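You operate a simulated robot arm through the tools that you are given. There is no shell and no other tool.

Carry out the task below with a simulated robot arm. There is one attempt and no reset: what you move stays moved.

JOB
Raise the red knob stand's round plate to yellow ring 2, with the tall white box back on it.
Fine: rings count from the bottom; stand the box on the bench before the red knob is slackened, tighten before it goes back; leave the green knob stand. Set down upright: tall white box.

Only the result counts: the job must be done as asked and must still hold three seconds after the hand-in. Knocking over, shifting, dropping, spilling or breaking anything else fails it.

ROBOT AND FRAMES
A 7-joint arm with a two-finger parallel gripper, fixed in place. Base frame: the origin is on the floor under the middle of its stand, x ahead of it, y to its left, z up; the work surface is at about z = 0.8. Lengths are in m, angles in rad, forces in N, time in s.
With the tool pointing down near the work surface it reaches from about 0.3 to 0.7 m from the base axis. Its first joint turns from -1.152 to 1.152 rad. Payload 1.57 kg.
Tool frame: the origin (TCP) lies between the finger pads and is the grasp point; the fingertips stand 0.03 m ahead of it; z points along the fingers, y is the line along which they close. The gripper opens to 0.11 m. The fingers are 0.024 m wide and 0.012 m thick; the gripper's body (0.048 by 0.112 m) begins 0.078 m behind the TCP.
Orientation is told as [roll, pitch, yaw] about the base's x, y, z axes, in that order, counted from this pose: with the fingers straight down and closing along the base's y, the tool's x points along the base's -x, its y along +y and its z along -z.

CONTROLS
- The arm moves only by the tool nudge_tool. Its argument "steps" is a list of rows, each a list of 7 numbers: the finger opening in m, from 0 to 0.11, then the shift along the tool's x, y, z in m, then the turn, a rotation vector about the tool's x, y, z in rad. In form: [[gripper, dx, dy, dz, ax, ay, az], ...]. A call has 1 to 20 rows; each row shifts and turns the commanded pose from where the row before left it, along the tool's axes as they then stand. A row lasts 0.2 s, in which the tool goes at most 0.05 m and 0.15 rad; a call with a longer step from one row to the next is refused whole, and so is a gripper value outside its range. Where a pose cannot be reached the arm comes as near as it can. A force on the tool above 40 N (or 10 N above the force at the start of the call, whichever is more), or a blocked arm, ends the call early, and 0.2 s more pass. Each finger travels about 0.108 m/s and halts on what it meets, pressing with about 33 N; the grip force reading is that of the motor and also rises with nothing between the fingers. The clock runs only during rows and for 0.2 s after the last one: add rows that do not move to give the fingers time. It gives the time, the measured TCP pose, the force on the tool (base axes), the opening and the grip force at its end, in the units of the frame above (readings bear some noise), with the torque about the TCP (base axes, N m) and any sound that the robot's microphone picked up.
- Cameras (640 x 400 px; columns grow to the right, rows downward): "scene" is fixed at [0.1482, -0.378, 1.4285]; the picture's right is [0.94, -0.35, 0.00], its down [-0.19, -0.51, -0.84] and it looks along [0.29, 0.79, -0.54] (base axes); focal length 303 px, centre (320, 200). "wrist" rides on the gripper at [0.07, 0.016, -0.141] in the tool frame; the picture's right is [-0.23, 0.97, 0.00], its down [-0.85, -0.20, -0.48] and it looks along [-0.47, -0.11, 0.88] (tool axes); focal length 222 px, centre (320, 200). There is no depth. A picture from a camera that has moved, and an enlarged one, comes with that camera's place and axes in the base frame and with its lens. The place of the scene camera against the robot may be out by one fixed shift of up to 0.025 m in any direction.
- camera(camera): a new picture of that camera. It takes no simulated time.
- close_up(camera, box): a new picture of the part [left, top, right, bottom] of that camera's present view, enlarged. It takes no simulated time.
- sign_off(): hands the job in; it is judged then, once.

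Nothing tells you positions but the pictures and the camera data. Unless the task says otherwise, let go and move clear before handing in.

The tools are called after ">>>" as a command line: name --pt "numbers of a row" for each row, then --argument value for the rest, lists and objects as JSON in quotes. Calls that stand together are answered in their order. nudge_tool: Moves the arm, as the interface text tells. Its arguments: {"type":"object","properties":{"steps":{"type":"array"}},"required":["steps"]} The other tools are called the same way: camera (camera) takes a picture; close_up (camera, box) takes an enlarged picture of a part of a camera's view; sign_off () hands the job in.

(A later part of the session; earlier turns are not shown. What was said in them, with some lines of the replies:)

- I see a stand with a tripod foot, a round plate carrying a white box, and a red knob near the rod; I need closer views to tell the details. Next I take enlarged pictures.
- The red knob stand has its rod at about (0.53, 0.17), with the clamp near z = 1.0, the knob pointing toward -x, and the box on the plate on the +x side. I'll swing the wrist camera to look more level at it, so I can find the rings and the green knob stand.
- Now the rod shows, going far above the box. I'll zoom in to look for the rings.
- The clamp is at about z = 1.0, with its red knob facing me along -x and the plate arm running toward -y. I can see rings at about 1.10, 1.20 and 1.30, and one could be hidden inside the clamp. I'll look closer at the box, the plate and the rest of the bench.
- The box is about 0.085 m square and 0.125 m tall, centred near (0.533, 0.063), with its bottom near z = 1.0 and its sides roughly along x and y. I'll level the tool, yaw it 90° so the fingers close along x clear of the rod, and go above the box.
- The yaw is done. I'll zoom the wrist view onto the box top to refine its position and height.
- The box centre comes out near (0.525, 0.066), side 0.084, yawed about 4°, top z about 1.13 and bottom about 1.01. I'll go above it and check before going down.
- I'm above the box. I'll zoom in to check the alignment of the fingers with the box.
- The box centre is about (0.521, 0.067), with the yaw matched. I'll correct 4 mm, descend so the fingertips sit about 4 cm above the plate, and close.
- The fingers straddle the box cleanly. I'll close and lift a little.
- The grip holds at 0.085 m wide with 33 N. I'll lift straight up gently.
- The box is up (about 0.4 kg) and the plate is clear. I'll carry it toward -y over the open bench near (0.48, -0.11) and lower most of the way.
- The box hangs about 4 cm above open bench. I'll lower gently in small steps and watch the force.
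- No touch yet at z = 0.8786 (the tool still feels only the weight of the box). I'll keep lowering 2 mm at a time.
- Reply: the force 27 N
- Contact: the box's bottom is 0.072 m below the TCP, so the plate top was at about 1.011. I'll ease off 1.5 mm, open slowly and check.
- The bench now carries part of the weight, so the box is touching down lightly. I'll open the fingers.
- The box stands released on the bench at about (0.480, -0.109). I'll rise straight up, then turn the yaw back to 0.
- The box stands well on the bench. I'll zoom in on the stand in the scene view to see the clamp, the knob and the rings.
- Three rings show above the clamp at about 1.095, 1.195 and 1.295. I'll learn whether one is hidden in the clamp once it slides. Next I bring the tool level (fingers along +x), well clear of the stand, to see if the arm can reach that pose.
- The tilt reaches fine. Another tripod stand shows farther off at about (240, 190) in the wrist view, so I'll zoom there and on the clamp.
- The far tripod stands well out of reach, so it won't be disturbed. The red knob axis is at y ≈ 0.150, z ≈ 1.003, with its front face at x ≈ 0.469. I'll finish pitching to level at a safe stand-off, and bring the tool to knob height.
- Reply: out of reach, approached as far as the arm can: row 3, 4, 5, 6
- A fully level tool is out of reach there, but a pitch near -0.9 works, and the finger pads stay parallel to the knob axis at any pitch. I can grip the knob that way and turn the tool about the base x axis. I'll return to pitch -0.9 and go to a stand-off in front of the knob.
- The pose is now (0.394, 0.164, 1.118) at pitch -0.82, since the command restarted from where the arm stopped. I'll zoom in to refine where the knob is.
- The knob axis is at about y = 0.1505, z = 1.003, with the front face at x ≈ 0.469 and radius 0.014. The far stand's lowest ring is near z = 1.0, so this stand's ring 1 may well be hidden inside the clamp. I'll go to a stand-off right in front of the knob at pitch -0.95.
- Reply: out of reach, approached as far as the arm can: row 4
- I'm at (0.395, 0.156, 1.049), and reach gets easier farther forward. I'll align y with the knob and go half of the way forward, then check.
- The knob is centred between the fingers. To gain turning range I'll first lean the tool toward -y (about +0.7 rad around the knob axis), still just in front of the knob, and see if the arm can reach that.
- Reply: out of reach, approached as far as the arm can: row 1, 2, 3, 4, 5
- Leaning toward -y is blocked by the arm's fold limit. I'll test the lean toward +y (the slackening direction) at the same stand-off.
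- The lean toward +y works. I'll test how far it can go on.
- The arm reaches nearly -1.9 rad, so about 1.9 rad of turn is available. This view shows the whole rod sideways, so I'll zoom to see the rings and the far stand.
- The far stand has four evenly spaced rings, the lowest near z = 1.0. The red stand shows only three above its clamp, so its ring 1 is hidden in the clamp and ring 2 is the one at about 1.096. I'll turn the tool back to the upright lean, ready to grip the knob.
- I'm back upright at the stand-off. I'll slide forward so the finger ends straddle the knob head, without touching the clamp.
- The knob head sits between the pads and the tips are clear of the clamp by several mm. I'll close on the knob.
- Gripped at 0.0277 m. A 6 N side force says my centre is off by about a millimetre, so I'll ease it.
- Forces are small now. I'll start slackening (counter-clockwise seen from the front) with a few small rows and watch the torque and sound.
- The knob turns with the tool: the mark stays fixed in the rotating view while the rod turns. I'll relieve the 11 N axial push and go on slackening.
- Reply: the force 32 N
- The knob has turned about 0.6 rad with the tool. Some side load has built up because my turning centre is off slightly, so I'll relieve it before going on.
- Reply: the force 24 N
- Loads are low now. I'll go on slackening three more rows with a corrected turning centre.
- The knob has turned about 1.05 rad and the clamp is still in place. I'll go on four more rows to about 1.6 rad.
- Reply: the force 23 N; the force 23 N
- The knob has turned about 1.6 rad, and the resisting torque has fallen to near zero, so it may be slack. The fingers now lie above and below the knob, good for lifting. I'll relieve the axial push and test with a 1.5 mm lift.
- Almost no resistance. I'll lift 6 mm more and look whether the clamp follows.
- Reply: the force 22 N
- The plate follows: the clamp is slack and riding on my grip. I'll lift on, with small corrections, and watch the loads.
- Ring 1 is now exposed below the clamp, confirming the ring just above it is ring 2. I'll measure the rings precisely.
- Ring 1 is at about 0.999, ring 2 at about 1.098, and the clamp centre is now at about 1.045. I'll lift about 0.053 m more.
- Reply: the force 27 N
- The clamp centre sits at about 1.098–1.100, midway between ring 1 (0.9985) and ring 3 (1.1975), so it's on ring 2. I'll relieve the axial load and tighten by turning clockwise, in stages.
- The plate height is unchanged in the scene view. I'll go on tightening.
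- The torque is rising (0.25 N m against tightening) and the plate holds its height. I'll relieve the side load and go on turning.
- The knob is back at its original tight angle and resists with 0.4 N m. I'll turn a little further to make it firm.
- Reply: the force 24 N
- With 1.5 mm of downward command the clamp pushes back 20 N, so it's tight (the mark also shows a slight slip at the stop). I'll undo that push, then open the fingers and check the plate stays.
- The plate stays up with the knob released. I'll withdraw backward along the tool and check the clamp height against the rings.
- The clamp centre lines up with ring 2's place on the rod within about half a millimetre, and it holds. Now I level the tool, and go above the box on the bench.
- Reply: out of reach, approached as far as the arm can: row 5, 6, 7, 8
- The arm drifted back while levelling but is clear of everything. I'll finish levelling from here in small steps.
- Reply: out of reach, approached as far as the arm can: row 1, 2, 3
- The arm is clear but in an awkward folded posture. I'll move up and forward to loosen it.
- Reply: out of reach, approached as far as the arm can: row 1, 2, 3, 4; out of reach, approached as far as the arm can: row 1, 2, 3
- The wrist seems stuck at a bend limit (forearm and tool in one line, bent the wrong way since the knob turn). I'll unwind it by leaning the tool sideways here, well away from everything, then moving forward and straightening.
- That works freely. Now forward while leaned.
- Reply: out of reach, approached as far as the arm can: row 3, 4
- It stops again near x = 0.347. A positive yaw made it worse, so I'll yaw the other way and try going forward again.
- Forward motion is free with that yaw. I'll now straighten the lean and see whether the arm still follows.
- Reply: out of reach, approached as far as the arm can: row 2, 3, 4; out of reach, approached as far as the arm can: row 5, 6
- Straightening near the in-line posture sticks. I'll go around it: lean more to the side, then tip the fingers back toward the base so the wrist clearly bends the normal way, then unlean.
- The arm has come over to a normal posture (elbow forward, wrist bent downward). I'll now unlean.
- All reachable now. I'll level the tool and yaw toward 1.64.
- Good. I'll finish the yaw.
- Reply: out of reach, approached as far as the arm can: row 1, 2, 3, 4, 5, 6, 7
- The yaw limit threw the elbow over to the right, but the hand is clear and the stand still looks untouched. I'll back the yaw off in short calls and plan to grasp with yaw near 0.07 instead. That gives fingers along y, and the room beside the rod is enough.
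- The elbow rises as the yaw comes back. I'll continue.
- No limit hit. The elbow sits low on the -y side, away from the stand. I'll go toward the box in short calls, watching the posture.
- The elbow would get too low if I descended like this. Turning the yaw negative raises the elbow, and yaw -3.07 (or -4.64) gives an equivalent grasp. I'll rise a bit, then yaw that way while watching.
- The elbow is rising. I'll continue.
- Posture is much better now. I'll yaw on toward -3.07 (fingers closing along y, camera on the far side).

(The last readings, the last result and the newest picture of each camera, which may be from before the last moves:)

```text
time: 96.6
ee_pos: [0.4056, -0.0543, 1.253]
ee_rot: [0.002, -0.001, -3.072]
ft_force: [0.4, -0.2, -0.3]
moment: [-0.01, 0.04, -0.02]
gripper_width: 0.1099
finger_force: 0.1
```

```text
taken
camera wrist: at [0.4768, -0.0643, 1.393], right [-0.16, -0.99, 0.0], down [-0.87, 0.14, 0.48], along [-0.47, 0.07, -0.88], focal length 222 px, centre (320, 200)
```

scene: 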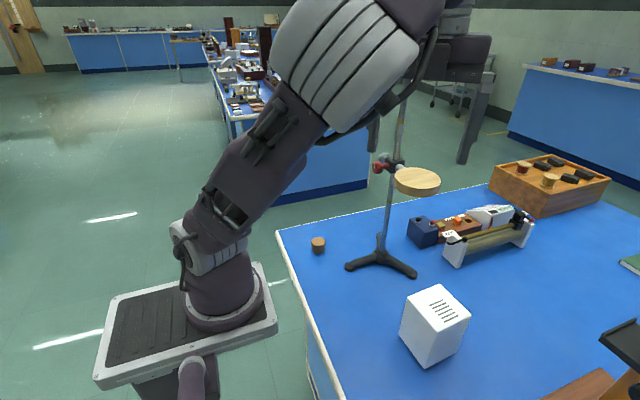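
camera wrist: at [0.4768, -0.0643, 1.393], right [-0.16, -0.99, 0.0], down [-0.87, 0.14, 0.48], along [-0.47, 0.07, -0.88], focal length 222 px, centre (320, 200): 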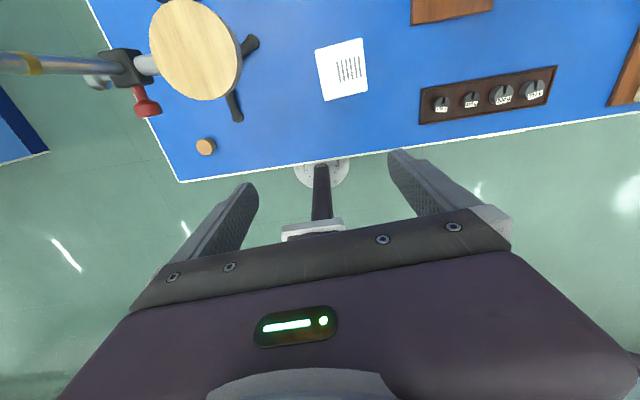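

The yaw is at -3.072 with no limits hit. This view shows the plate and the box, so I'll zoom to measure both.

>>> close_up --camera "wrist" --box '[90, 0, 290, 130]'

>>> close_up --camera "wrist" --box '[290, 20, 400, 110]'

```text
3.08 times, centred on (190, 65) of wrist
camera zoom: at [0.4768, -0.0643, 1.393], right [-0.16, -0.99, 0.0], down [-0.87, 0.14, 0.48], along [-0.47, 0.07, -0.88], focal length 684 px, centre (720, 615)
```

zoom: 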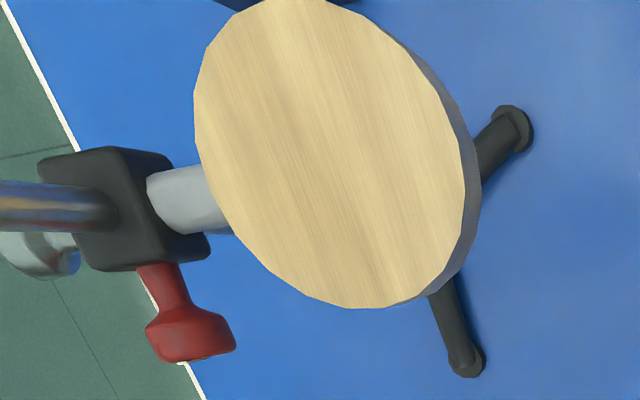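

```text
4.44 times, centred on (345, 65) of wrist
camera zoom: at [0.4768, -0.0643, 1.393], right [-0.16, -0.99, 0.0], down [-0.87, 0.14, 0.48], along [-0.47, 0.07, -0.88], focal length 987 px, centre (209, 800)
```

zoom: 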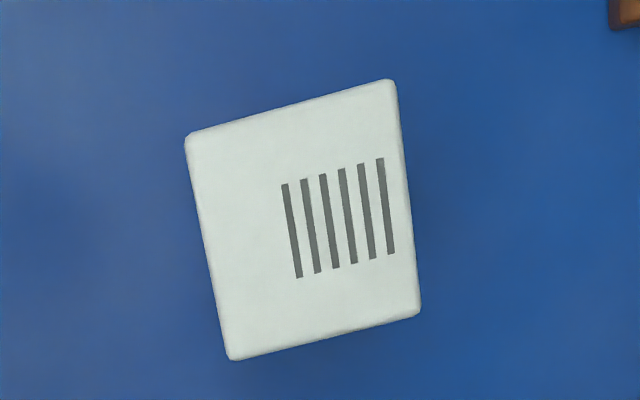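

The box centre is at about (0.482, -0.109) with its yaw matched. The plate centre is at about (0.522, 0.064). I'll move above the box.

>>> nudge_tool --pt "0.11 0.0241 0.02 0 0 0 0" --pt "0.11 0.0241 0.02 0 0 0 0" --pt "0.11 0.0241 0.02 0 0 0 0" --pt "0.11 0 0 0.04 0 0 0" --pt "0.11 0 0 0.04 0 0 0" --pt "0.11 0 0 0 0 0 0"

>>> camera --camera "scene"

>>> camera --camera "wrist"

```text
time: 98.0
ee_pos: [0.4812, -0.1098, 1.1729]
ee_rot: [0.001, -0.002, -3.068]
ft_force: [-1.2, 0.9, 0.5]
moment: [0.02, 0.0, -0.01]
gripper_width: 0.1099
finger_force: 0.0
```

```text
taken
```

scene: 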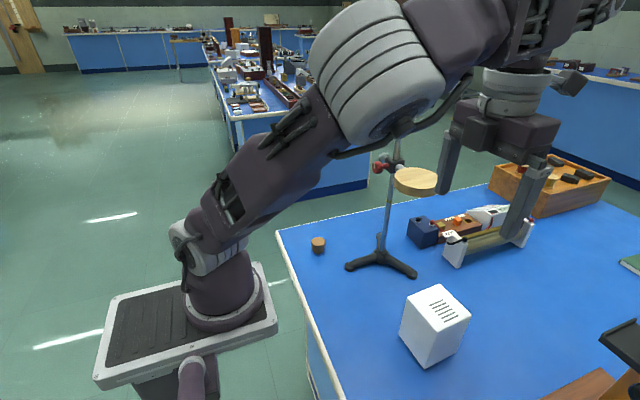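

```text
taken
camera wrist: at [0.5537, -0.1193, 1.3133], right [-0.16, -0.99, 0.0], down [-0.87, 0.14, 0.48], along [-0.47, 0.07, -0.88], focal length 222 px, centre (320, 200)
```

wrist: 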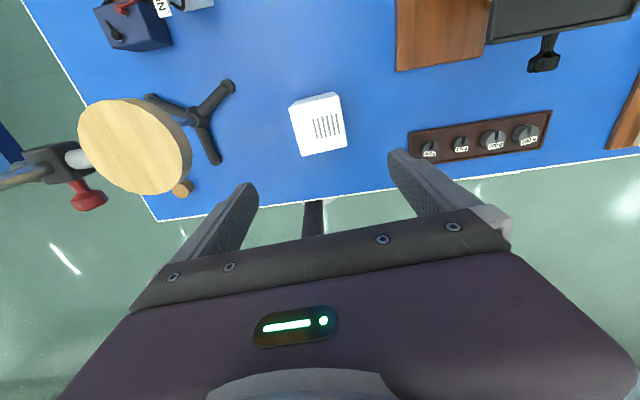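

>>> nudge_tool --pt "0.11 0 0 0.04 0 0 0" --pt "0.11 0 0 0.04 0 0 0" --pt "0.11 0 0 0.04 0 0 0" --pt "0.11 0 0 0.04 0 0 0" --pt "0.11 0 0 0 0 0 0"

>>> camera --camera "scene"

>>> close_up --camera "wrist" --box '[230, 60, 410, 230]'

```text
time: 99.2
ee_pos: [0.4803, -0.1099, 1.0142]
ee_rot: [0.0, -0.001, -3.069]
ft_force: [0.0, 0.6, -0.3]
moment: [-0.04, -0.02, 0.01]
gripper_width: 0.11
finger_force: 0.1
```

```text
taken
```

scene: 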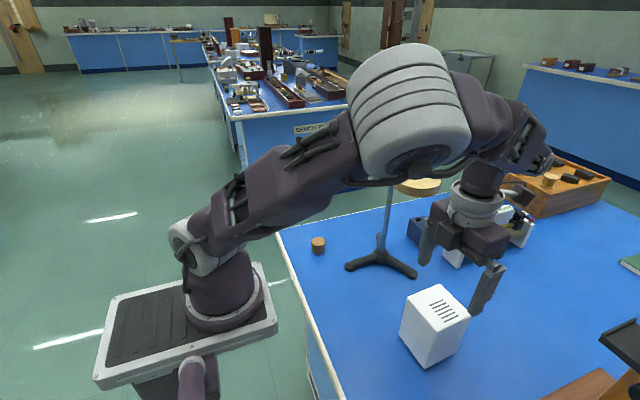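

```text
2.35 times, centred on (320, 145) of wrist
camera zoom: at [0.5527, -0.1199, 1.1533], right [-0.16, -0.99, 0.0], down [-0.87, 0.14, 0.48], along [-0.47, 0.07, -0.88], focal length 523 px, centre (320, 329)
```

zoom: 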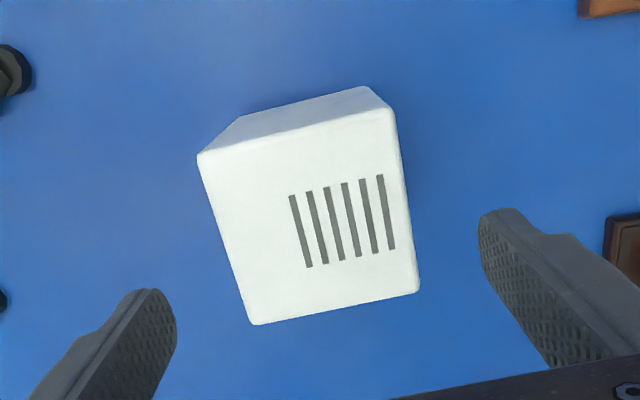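

Posture is fine and the fingers are centred on the box within 2 mm. I'll descend to the same grasp height as before.

>>> nudge_tool --pt "0.11 0.0005 -0.0018 0.04 0 0 0" --pt "0.11 0 0 0.04 0 0 0" --pt "0.11 0 0 0.04 0 0 0" --pt "0.11 0 0 0.022 0 0 0" --pt "0.11 0 0 0 0 0 0"

>>> camera --camera "scene"

>>> camera --camera "wrist"

```text
time: 100.4
ee_pos: [0.4815, -0.1079, 0.8712]
ee_rot: [0.0, -0.002, -3.071]
ft_force: [0.1, -0.2, 0.4]
moment: [-0.04, 0.04, -0.01]
gripper_width: 0.11
finger_force: 0.1
```

```text
taken
```

scene: 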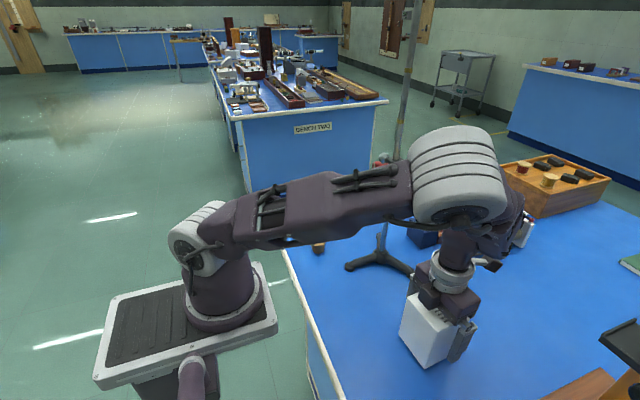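

```text
taken
camera wrist: at [0.5533, -0.1176, 1.012], right [-0.16, -0.99, 0.0], down [-0.87, 0.14, 0.48], along [-0.47, 0.07, -0.88], focal length 222 px, centre (320, 200)
```

wrist: 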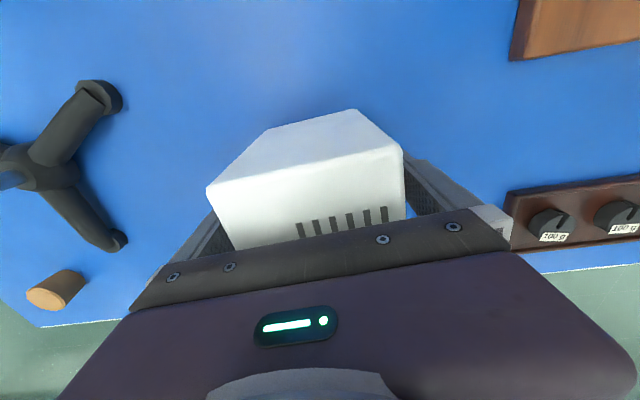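

The fingers straddle the box. I'll close.

>>> nudge_tool --pt "0.05 0 0 0 0 0 0" --pt "0.05 0 0 0 0 0 0" --pt "0.05 0 0 0 0 0 0" --pt "0.05 0 0 0 0 0 0"

>>> nudge_tool --pt "0.05 0 0 -0.008 0 0 0" --pt "0.05 0 0 -0.012 0 0 0" --pt "0.05 0 0 -0.02 0 0 0" --pt "0.05 0 0 -0.02 0 0 0" --pt "0.05 0 0 0 0 0 0"

>>> camera --camera "scene"

```text
time: 101.4
ee_pos: [0.4807, -0.1071, 0.8716]
ee_rot: [0.002, -0.001, -3.072]
ft_force: [0.9, -0.3, -0.6]
moment: [0.04, -0.05, 0.01]
gripper_width: 0.0848
finger_force: 33.3
```

```text
time: 102.6
ee_pos: [0.4824, -0.1064, 0.9307]
ee_rot: [0.002, -0.002, -3.07]
ft_force: [0.1, 0.4, -4.5]
moment: [0.02, 0.02, -0.02]
gripper_width: 0.085
finger_force: 33.2
```

```text
taken
```

scene: 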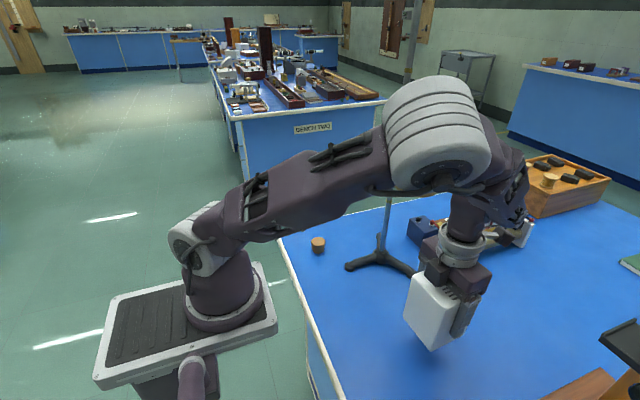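

The box is lifted (4.5 N). I'll raise it well above plate height and look at the posture.

>>> nudge_tool --pt "0.05 0 0 -0.03 0 0 0" --pt "0.05 0 0 -0.04 0 0 0" --pt "0.05 0 0 -0.04 0 0 0" --pt "0.05 0 0 -0.04 0 0 0" --pt "0.05 0 0 -0.04 0 0 0" --pt "0.05 0 0 -0.04 0 0 0" --pt "0.05 0 0 -0.04 0 0 0" --pt "0.05 0 0 -0.04 0 0 0" --pt "0.05 0 0 0 0 0 0"

>>> camera --camera "scene"

>>> camera --camera "wrist"

```text
time: 104.6
ee_pos: [0.4817, -0.1076, 1.24]
ee_rot: [0.003, -0.003, -3.068]
ft_force: [0.8, 0.3, -4.2]
moment: [0.0, 0.02, 0.02]
gripper_width: 0.0849
finger_force: 33.0
```

```text
taken
```

scene: 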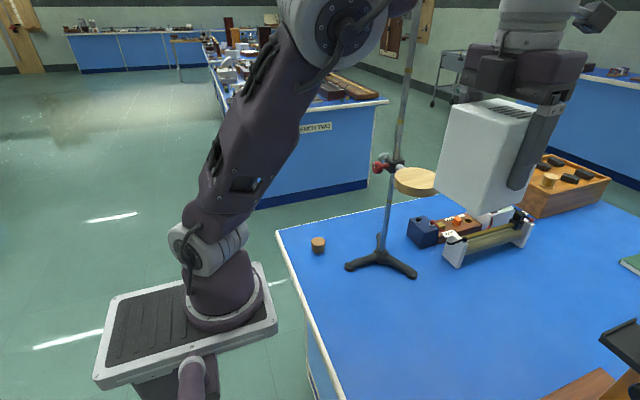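

```text
taken
camera wrist: at [0.5533, -0.1173, 1.381], right [-0.16, -0.99, 0.0], down [-0.87, 0.14, 0.48], along [-0.47, 0.07, -0.88], focal length 222 px, centre (320, 200)
```

wrist: 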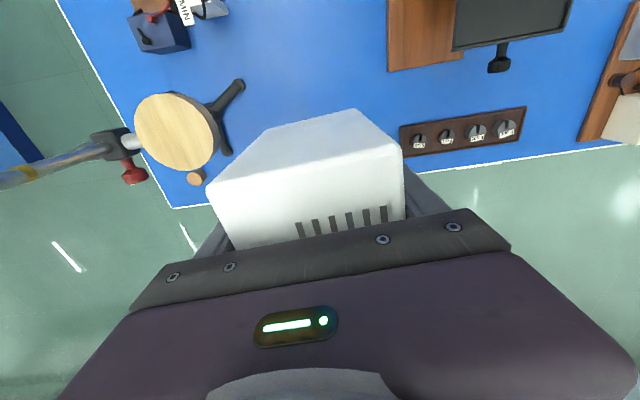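

The arm is back in its natural elbow-up posture with the box held upright. I'll carry it over the plate.

>>> nudge_tool --pt "0.05 0.006 -0.02 0 0 0 0" --pt "0.05 0.0105 -0.0336 0 0 0 0" --pt "0.05 0.0105 -0.0336 0 0 0 0" --pt "0.05 0.0105 -0.0336 0 0 0 0" --pt "0.05 0 0 0 0 0 0"

>>> camera --camera "scene"

>>> camera --camera "wrist"

```text
time: 105.8
ee_pos: [0.5101, 0.0177, 1.2404]
ee_rot: [0.001, -0.002, -3.071]
ft_force: [0.7, 0.2, -4.9]
moment: [-0.01, 0.0, 0.04]
gripper_width: 0.0847
finger_force: 33.6
```

```text
taken
```

scene: 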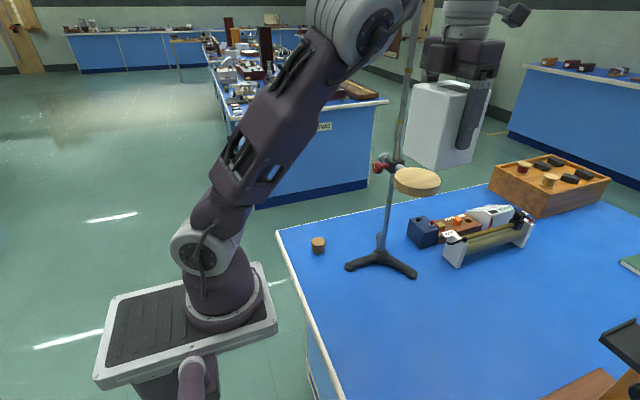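

```text
taken
camera wrist: at [0.5828, 0.0078, 1.3794], right [-0.16, -0.99, 0.0], down [-0.87, 0.14, 0.48], along [-0.47, 0.07, -0.88], focal length 222 px, centre (320, 200)
```

wrist: 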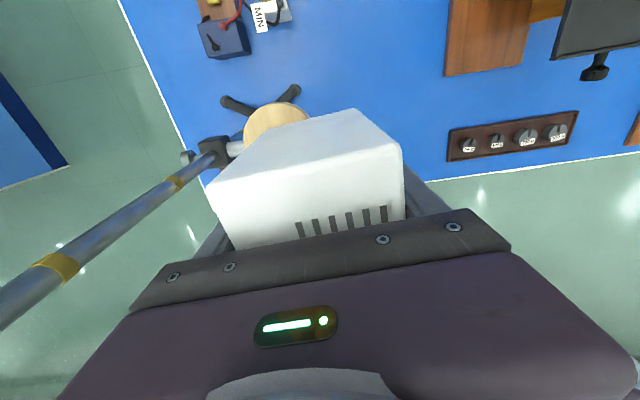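

Clear so far. I'll go on to over the plate centre, at (0.5215, 0.064).

>>> nudge_tool --pt "0.05 0.0074 -0.0227 0 0 0 0" --pt "0.05 0.0074 -0.0227 0 0 0 0" --pt "0.05 0 0 0 0 0 0"

>>> camera --camera "scene"

>>> camera --camera "wrist"

>>> close_up --camera "scene" --box '[360, 0, 500, 210]'

```text
time: 106.6
ee_pos: [0.5217, 0.0632, 1.2391]
ee_rot: [0.002, 0.0, -3.07]
ft_force: [-0.2, -0.1, -5.4]
moment: [-0.02, 0.03, 0.0]
gripper_width: 0.0851
finger_force: 32.6
```

```text
taken
```

scene: 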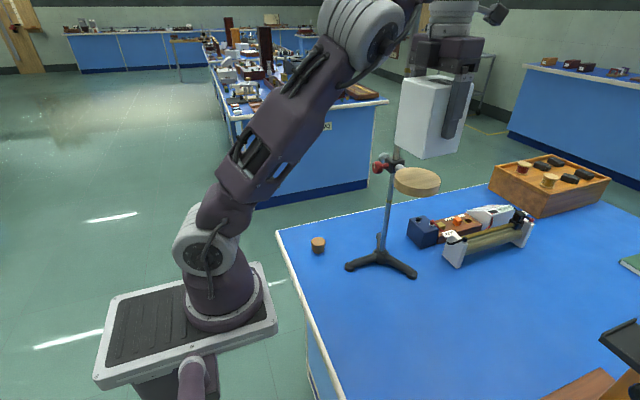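

```text
taken
camera wrist: at [0.5929, 0.0532, 1.3794], right [-0.16, -0.99, 0.0], down [-0.87, 0.14, 0.48], along [-0.47, 0.07, -0.88], focal length 222 px, centre (320, 200)
```

wrist: 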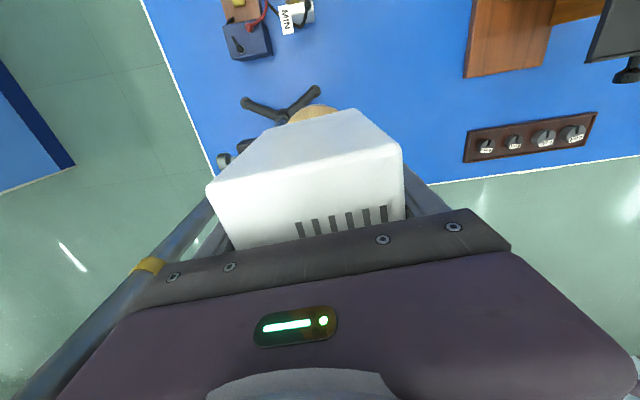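

```text
1.90 times, centred on (430, 105) of scene
camera zoom: at [0.1482, -0.378, 1.4285], right [0.94, -0.35, 0.0], down [-0.19, -0.51, -0.84], along [0.29, 0.79, -0.54], focal length 576 px, centre (110, 381)
```

zoom: 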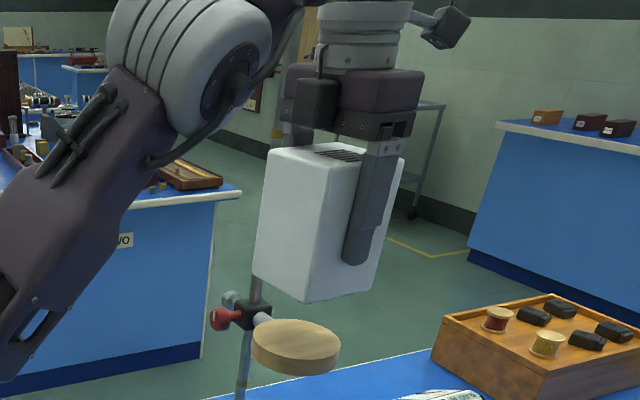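

Aligned over the plate with clearance to the rod. I'll lower in gentle stages, the first to about 1.2 cm above contact.

>>> nudge_tool --pt "0.05 0 0 0.01 0 0 0" --pt "0.05 0 0 0.015 0 0 0" --pt "0.05 0 0 0.012 0 0 0" --pt "0.05 0 0 0.006 0 0 0" --pt "0.05 0 0 0 0 0 0"

>>> close_up --camera "scene" --box '[360, 60, 480, 220]'

>>> close_up --camera "wrist" --box '[180, 70, 440, 260]'

```text
time: 107.8
ee_pos: [0.5224, 0.062, 1.1962]
ee_rot: [0.002, -0.004, -3.07]
ft_force: [0.2, -0.3, -4.8]
moment: [0.01, 0.02, 0.03]
gripper_width: 0.0849
finger_force: 32.9
```

```text
2.50 times, centred on (420, 140) of scene
camera zoom: at [0.1482, -0.378, 1.4285], right [0.94, -0.35, 0.0], down [-0.19, -0.51, -0.84], along [0.29, 0.79, -0.54], focal length 757 px, centre (70, 350)
```

zoom: 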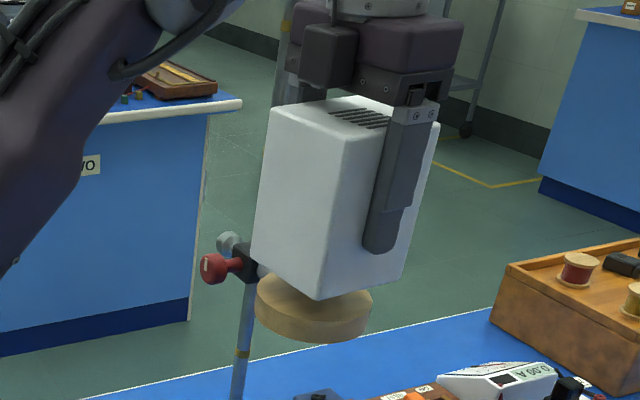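

```text
2.11 times, centred on (310, 165) of wrist
camera zoom: at [0.5943, 0.053, 1.3368], right [-0.16, -0.99, 0.0], down [-0.87, 0.14, 0.48], along [-0.47, 0.07, -0.88], focal length 468 px, centre (341, 274)
```

zoom: 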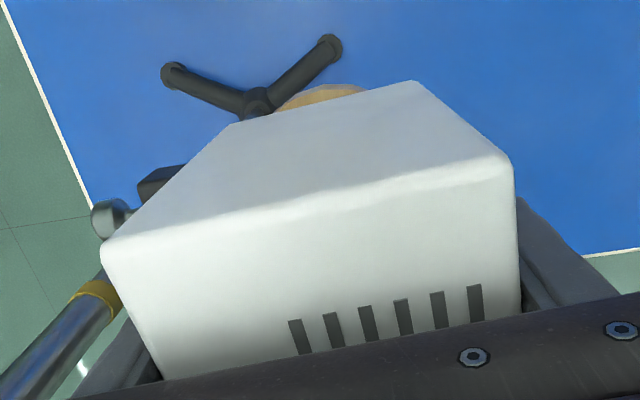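

The box is centred over the plate, about 1.4 cm above it. I'll lower slowly to near contact.

>>> nudge_tool --pt "0.05 0 -0.0012 0.005 0 0 0" --pt "0.05 0 0 0.004 0 0 0" --pt "0.05 0 0 0.002 0 0 0" --pt "0.05 0 0 0 0 0 0"

>>> close_up --camera "scene" --box '[370, 140, 460, 220]'

```text
time: 108.8
ee_pos: [0.5218, 0.0639, 1.1865]
ee_rot: [0.002, -0.002, -3.069]
ft_force: [0.7, -0.5, -4.2]
moment: [-0.04, -0.02, -0.02]
gripper_width: 0.0848
finger_force: 32.4
```

```text
5.00 times, centred on (415, 180) of scene
camera zoom: at [0.1482, -0.378, 1.4285], right [0.94, -0.35, 0.0], down [-0.19, -0.51, -0.84], along [0.29, 0.79, -0.54], focal length 1513 px, centre (-155, 300)
```

zoom: 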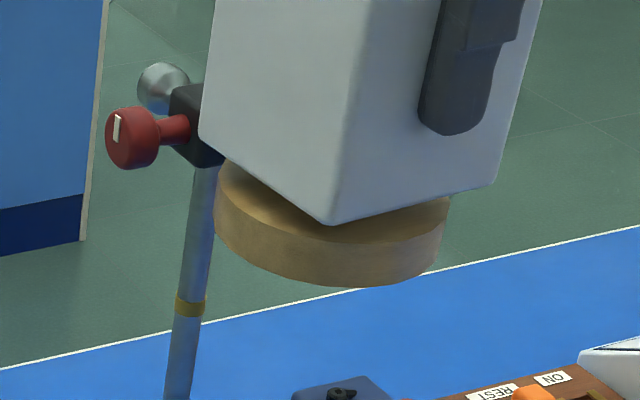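

>>> nudge_tool --pt "0.05 0 0 0.0015 0 0 0" --pt "0.05 0 0 0.001 0 0 0"

>>> nudge_tool --pt "0.05 0 0 0.001 0 0 0"

```text
time: 109.4
ee_pos: [0.5218, 0.0631, 1.1836]
ee_rot: [0.001, 0.0, -3.072]
ft_force: [0.0, -0.2, -3.9]
moment: [0.0, 0.01, 0.01]
gripper_width: 0.0849
finger_force: 32.3
```

```text
time: 109.8
ee_pos: [0.5215, 0.0641, 1.1829]
ee_rot: [0.003, -0.001, -3.071]
ft_force: [0.2, -1.1, -3.9]
moment: [-0.02, 0.0, 0.07]
gripper_width: 0.0848
finger_force: 33.1
```

Still free. I'll lower 0.7 mm at a time.

>>> nudge_tool --pt "0.05 0 0 0.0007 0 0 0"

>>> nudge_tool --pt "0.05 0 0 0.0006 0 0 0"

```text
time: 110.2
ee_pos: [0.522, 0.0635, 1.1823]
ee_rot: [0.002, -0.002, -3.07]
ft_force: [0.4, 1.1, -4.9]
moment: [-0.01, -0.01, 0.0]
gripper_width: 0.0847
finger_force: 33.3
```

```text
time: 110.6
ee_pos: [0.5224, 0.0631, 1.1819]
ee_rot: [0.003, -0.001, -3.071]
ft_force: [0.3, 0.8, -4.7]
moment: [-0.01, -0.01, 0.04]
gripper_width: 0.0849
finger_force: 32.8
```

>>> nudge_tool --pt "0.05 0 0 0.0006 0 0 0"

>>> close_up --camera "scene" --box '[370, 140, 460, 220]'

```text
time: 111.0
ee_pos: [0.5211, 0.0633, 1.1803]
ee_rot: [0.002, -0.002, -3.069]
ft_force: [0.4, -1.4, -5.1]
moment: [0.0, -0.01, -0.02]
gripper_width: 0.0851
finger_force: 32.7
```

```text
5.00 times, centred on (415, 180) of scene
camera zoom: at [0.1482, -0.378, 1.4285], right [0.94, -0.35, 0.0], down [-0.19, -0.51, -0.84], along [0.29, 0.79, -0.54], focal length 1513 px, centre (-155, 300)
```

zoom: 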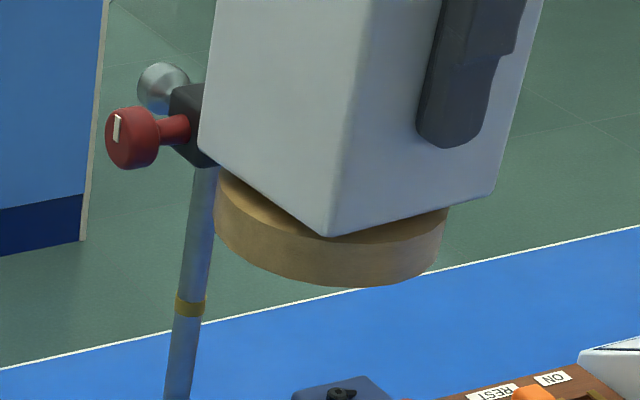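

>>> nudge_tool --pt "0.05 0 0 0.0005 0 0 0"

>>> nudge_tool --pt "0.05 0 0 0.0005 0 0 0"

```text
time: 111.4
ee_pos: [0.521, 0.0639, 1.1812]
ee_rot: [0.001, -0.002, -3.069]
ft_force: [-0.7, 0.3, -4.6]
moment: [-0.01, 0.0, 0.01]
gripper_width: 0.0849
finger_force: 32.6
```

```text
time: 111.8
ee_pos: [0.5226, 0.0646, 1.1794]
ee_rot: [0.004, -0.002, -3.068]
ft_force: [1.0, 1.3, -0.6]
moment: [0.22, -0.06, -0.05]
gripper_width: 0.085
finger_force: 33.3
```

Contact: the plate now carries nearly all of the box's weight. I'll open the fingers gently (only to 0.10, to stay clear of the rod).

>>> nudge_tool --pt "0.087 0 0 0 0 0 0" --pt "0.091 0 0 0 0 0 0" --pt "0.096 0 0 0 0 0 0" --pt "0.102 0 0 0 0 0 0" --pt "0.102 0 0 0 0 0 0"

>>> close_up --camera "scene" --box '[360, 60, 480, 220]'

>>> camera --camera "wrist"

```text
time: 113.0
ee_pos: [0.5216, 0.0641, 1.1807]
ee_rot: [0.003, -0.001, -3.069]
ft_force: [-0.9, -0.3, -0.5]
moment: [-0.01, 0.01, -0.02]
gripper_width: 0.1021
finger_force: 0.0
```

```text
2.50 times, centred on (420, 140) of scene
camera zoom: at [0.1482, -0.378, 1.4285], right [0.94, -0.35, 0.0], down [-0.19, -0.51, -0.84], along [0.29, 0.79, -0.54], focal length 757 px, centre (70, 350)
```

zoom: 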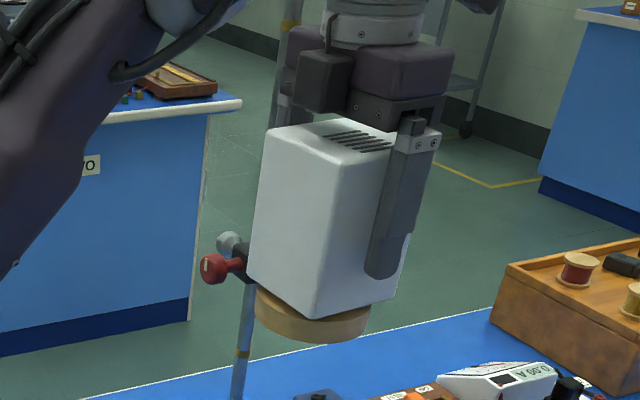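

```text
taken
camera wrist: at [0.5938, 0.0539, 1.3201], right [-0.16, -0.99, 0.0], down [-0.87, 0.14, 0.48], along [-0.47, 0.07, -0.88], focal length 222 px, centre (320, 200)
```

wrist: 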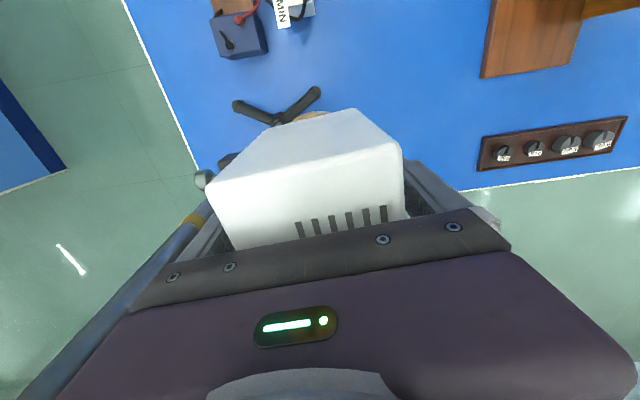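

The box stands on the plate and the fingers are clear of both the box and the rod. I'll rise straight up.

>>> nudge_tool --pt "0.102 0 0 -0.008 0 0 0" --pt "0.102 0 0 -0.015 0 0 0" --pt "0.102 0 0 -0.025 0 0 0" --pt "0.102 0 0 -0.03 0 0 0" --pt "0.102 0 0 -0.03 0 0 0" --pt "0.102 0 0 -0.02 0 0 0" --pt "0.102 0 0 0 0 0 0"

>>> camera --camera "scene"

>>> close_up --camera "scene" --box '[360, 60, 480, 220]'

```text
time: 114.6
ee_pos: [0.5207, 0.0646, 1.2694]
ee_rot: [0.002, -0.002, -3.071]
ft_force: [-0.8, 0.2, -0.4]
moment: [0.01, 0.01, 0.0]
gripper_width: 0.1021
finger_force: 0.0
out of reach, approached as far as the arm can: row 5, 6
```

```text
taken
```

scene: 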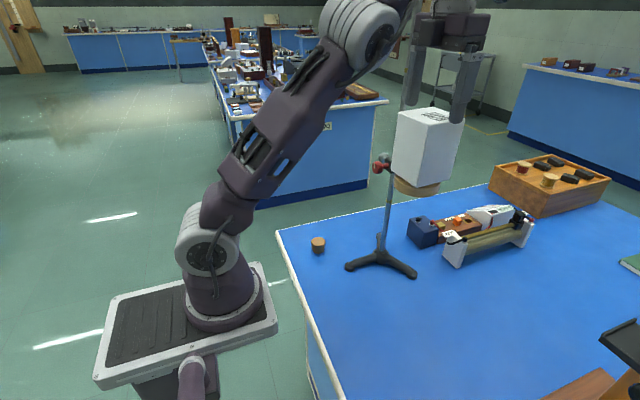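

```text
2.50 times, centred on (420, 140) of scene
camera zoom: at [0.1482, -0.378, 1.4285], right [0.94, -0.35, 0.0], down [-0.19, -0.51, -0.84], along [0.29, 0.79, -0.54], focal length 757 px, centre (70, 350)
```

zoom: 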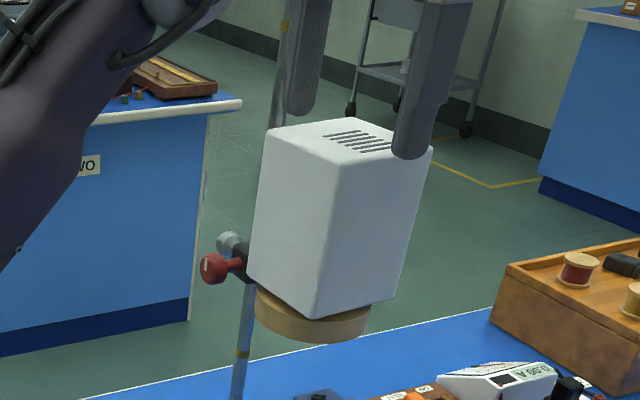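

The arm tops out here with the fingertips just about 1 cm above the box top. The fingers flank the box along y, so I'll back out toward -x (they pass beside the box, not over it), in short checked moves.

>>> nudge_tool --pt "0.102 -0.01 -0.0007 0 0 0 0" --pt "0.102 -0.015 -0.001 0 0 0 0" --pt "0.102 0 0 0 0 0 0"

>>> camera --camera "wrist"

```text
time: 115.4
ee_pos: [0.4969, 0.0632, 1.2691]
ee_rot: [0.003, -0.003, -3.068]
ft_force: [-0.3, -0.6, 0.0]
moment: [0.02, 0.01, 0.02]
gripper_width: 0.1019
finger_force: 0.1
```

```text
taken
camera wrist: at [0.5682, 0.054, 1.4091], right [-0.16, -0.99, 0.0], down [-0.87, 0.14, 0.48], along [-0.47, 0.07, -0.88], focal length 222 px, centre (320, 200)
```

wrist: 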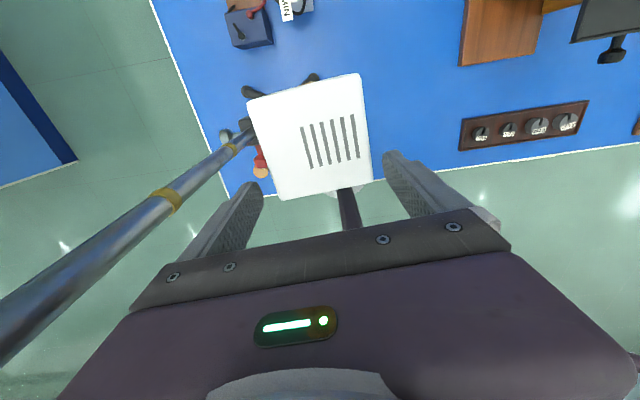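

Good, no limit and clear. I'll continue backing out along -x.

>>> nudge_tool --pt "0.102 -0.02 -0.0014 0 0 0 0" --pt "0.102 -0.02 -0.0014 0 0 0 0" --pt "0.102 -0.02 -0.0014 0 0 0 0" --pt "0.102 0 0 0 0 0 0"

>>> camera --camera "wrist"

>>> camera --camera "scene"

```text
time: 116.4
ee_pos: [0.436, 0.0634, 1.266]
ee_rot: [0.002, -0.003, -3.07]
ft_force: [0.0, 0.0, -0.6]
moment: [0.0, -0.04, -0.01]
gripper_width: 0.1017
finger_force: 0.1
```

```text
taken
camera wrist: at [0.5085, 0.0531, 1.407], right [-0.16, -0.99, 0.0], down [-0.87, 0.14, 0.48], along [-0.47, 0.07, -0.88], focal length 222 px, centre (320, 200)
```

wrist: 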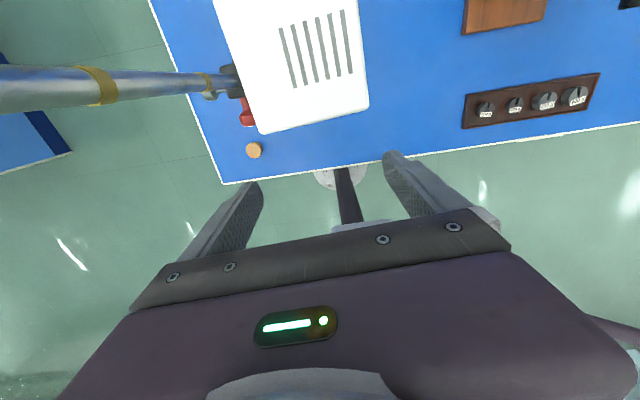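

```text
taken
```

scene: 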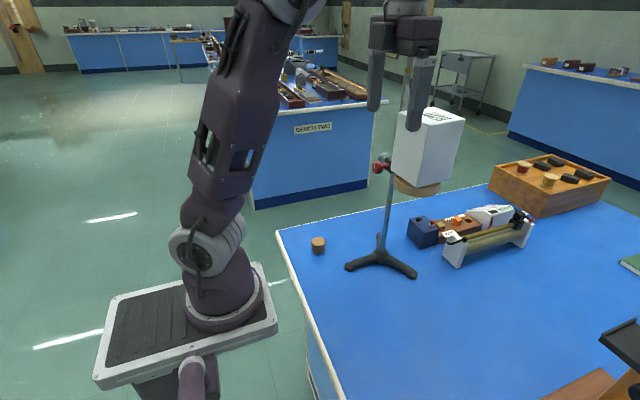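

The fingers are clear of the box. I'll back off a little more to the open side and then verify the final state.

>>> nudge_tool --pt "0.102 -0.018 0.0188 0 0 0 0" --pt "0.102 -0.018 0.0188 0 0 0 0" --pt "0.102 -0.018 0.0188 0 0 0 0" --pt "0.102 0 0 0 0 0 0"

>>> camera --camera "scene"

>>> close_up --camera "scene" --box '[360, 60, 480, 220]'

>>> camera --camera "wrist"

```text
time: 117.4
ee_pos: [0.3879, 0.0052, 1.2698]
ee_rot: [0.004, -0.008, -3.066]
ft_force: [-0.2, -0.4, 1.0]
moment: [0.02, 0.01, 0.03]
gripper_width: 0.1022
finger_force: 0.2
```

```text
taken
```

scene: 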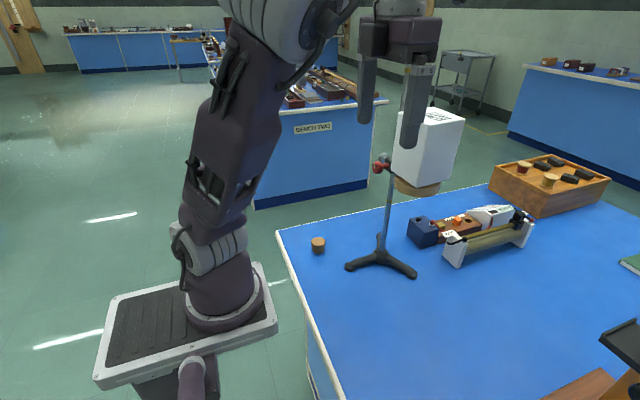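

```text
2.50 times, centred on (420, 140) of scene
camera zoom: at [0.1481, -0.378, 1.4285], right [0.94, -0.35, 0.0], down [-0.19, -0.51, -0.84], along [0.29, 0.79, -0.54], focal length 757 px, centre (70, 350)
```

zoom: 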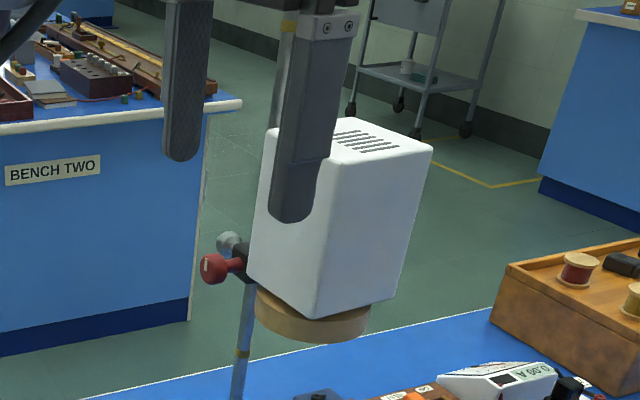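

```text
taken
camera wrist: at [0.4604, -0.0048, 1.408], right [-0.15, -0.99, 0.01], down [-0.86, 0.14, 0.48], along [-0.48, 0.07, -0.87], focal length 222 px, centre (320, 200)
```

wrist: 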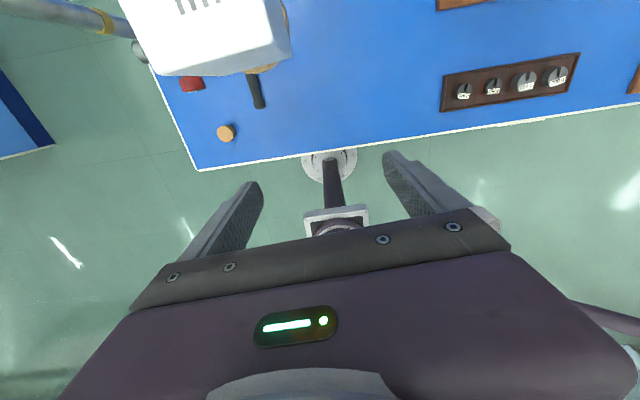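

The box stands upright on the plate and the hand is clear. I'll wait a few seconds and check that the clamp holds its height with the box on it.

>>> nudge_tool --pt "0.102 0 0 0 0 0 0" --pt "0.102 0 0 0 0 0 0" --pt "0.102 0 0 0 0 0 0" --pt "0.102 0 0 0 0 0 0" --pt "0.102 0 0 0 0 0 0" --pt "0.102 0 0 0 0 0 0" --pt "0.102 0 0 0 0 0 0" --pt "0.102 0 0 0 0 0 0" --pt "0.102 0 0 0 0 0 0" --pt "0.102 0 0 0 0 0 0" --pt "0.102 0 0 0 0 0 0" --pt "0.102 0 0 0 0 0 0" --pt "0.102 0 0 0 0 0 0" --pt "0.102 0 0 0 0 0 0" --pt "0.102 0 0 0 0 0 0" --pt "0.102 0 0 0 0 0 0"

>>> close_up --camera "scene" --box '[365, 140, 425, 200]'

>>> close_up --camera "scene" --box '[340, 100, 480, 290]'

```text
time: 120.8
ee_pos: [0.3875, 0.0054, 1.269]
ee_rot: [0.004, -0.009, -3.067]
ft_force: [-0.4, -0.7, 0.0]
moment: [0.01, 0.03, 0.02]
gripper_width: 0.1022
finger_force: 0.0
```

```text
6.67 times, centred on (395, 170) of scene
camera zoom: at [0.1482, -0.378, 1.4285], right [0.94, -0.35, 0.0], down [-0.19, -0.51, -0.84], along [0.29, 0.79, -0.54], focal length 2018 px, centre (-180, 400)
```

zoom: 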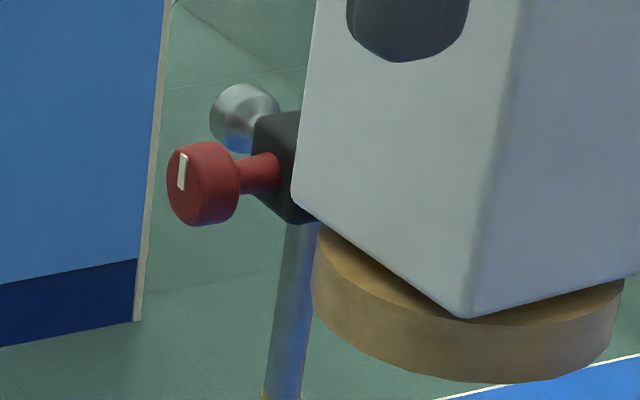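

```text
2.11 times, centred on (410, 195) of scene
camera zoom: at [0.1482, -0.378, 1.4285], right [0.94, -0.35, 0.0], down [-0.19, -0.51, -0.84], along [0.29, 0.79, -0.54], focal length 637 px, centre (130, 210)
```

zoom: 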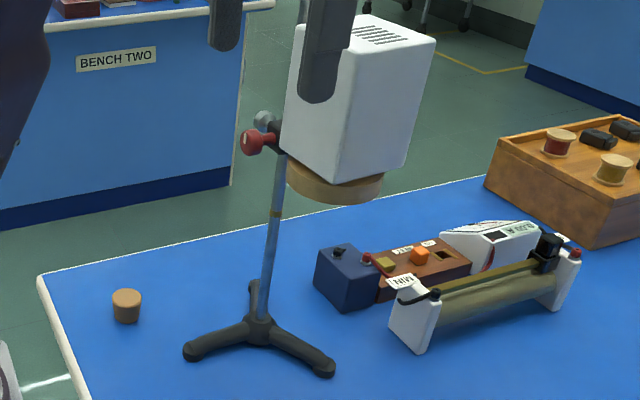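

The clamp, knob and plate are exactly where they were before loading. The clamp is tight at ring 2, the box stands upright on the plate, and nothing else has moved. The hand is open and clear, so I hand in.

>>> sign_off

```text
The job is handed in.
```

I raised the red knob stand's round plate to yellow ring 2, tightened it, and put the tall white box back on it, upright. I've handed the job in, but no verdict came back.

- **Order:** I stood the box on the bench before slackening the red knob. I tightened the knob at the new height before the box went back on.
- **Height:** Ring 1 was hidden inside the clamp at the start, so ring 2 was the lowest ring showing above it. The clamp centre now sits at ring 2, within about a millimetre by my camera measurements.
- **Hold:** I waited about three seconds with the box on and the hand clear. The clamp, knob and plate stayed exactly where they were in the pictures.
- **Other items:** I took the far tripod stand to be the green knob stand, though I never clearly saw its knob, and I didn't go near it. Nothing else on the bench looked moved in the final pictures.

After the knob turn, the arm ran into its joint limits several times and the elbow swung wide once. Later pictures showed nothing had been touched.
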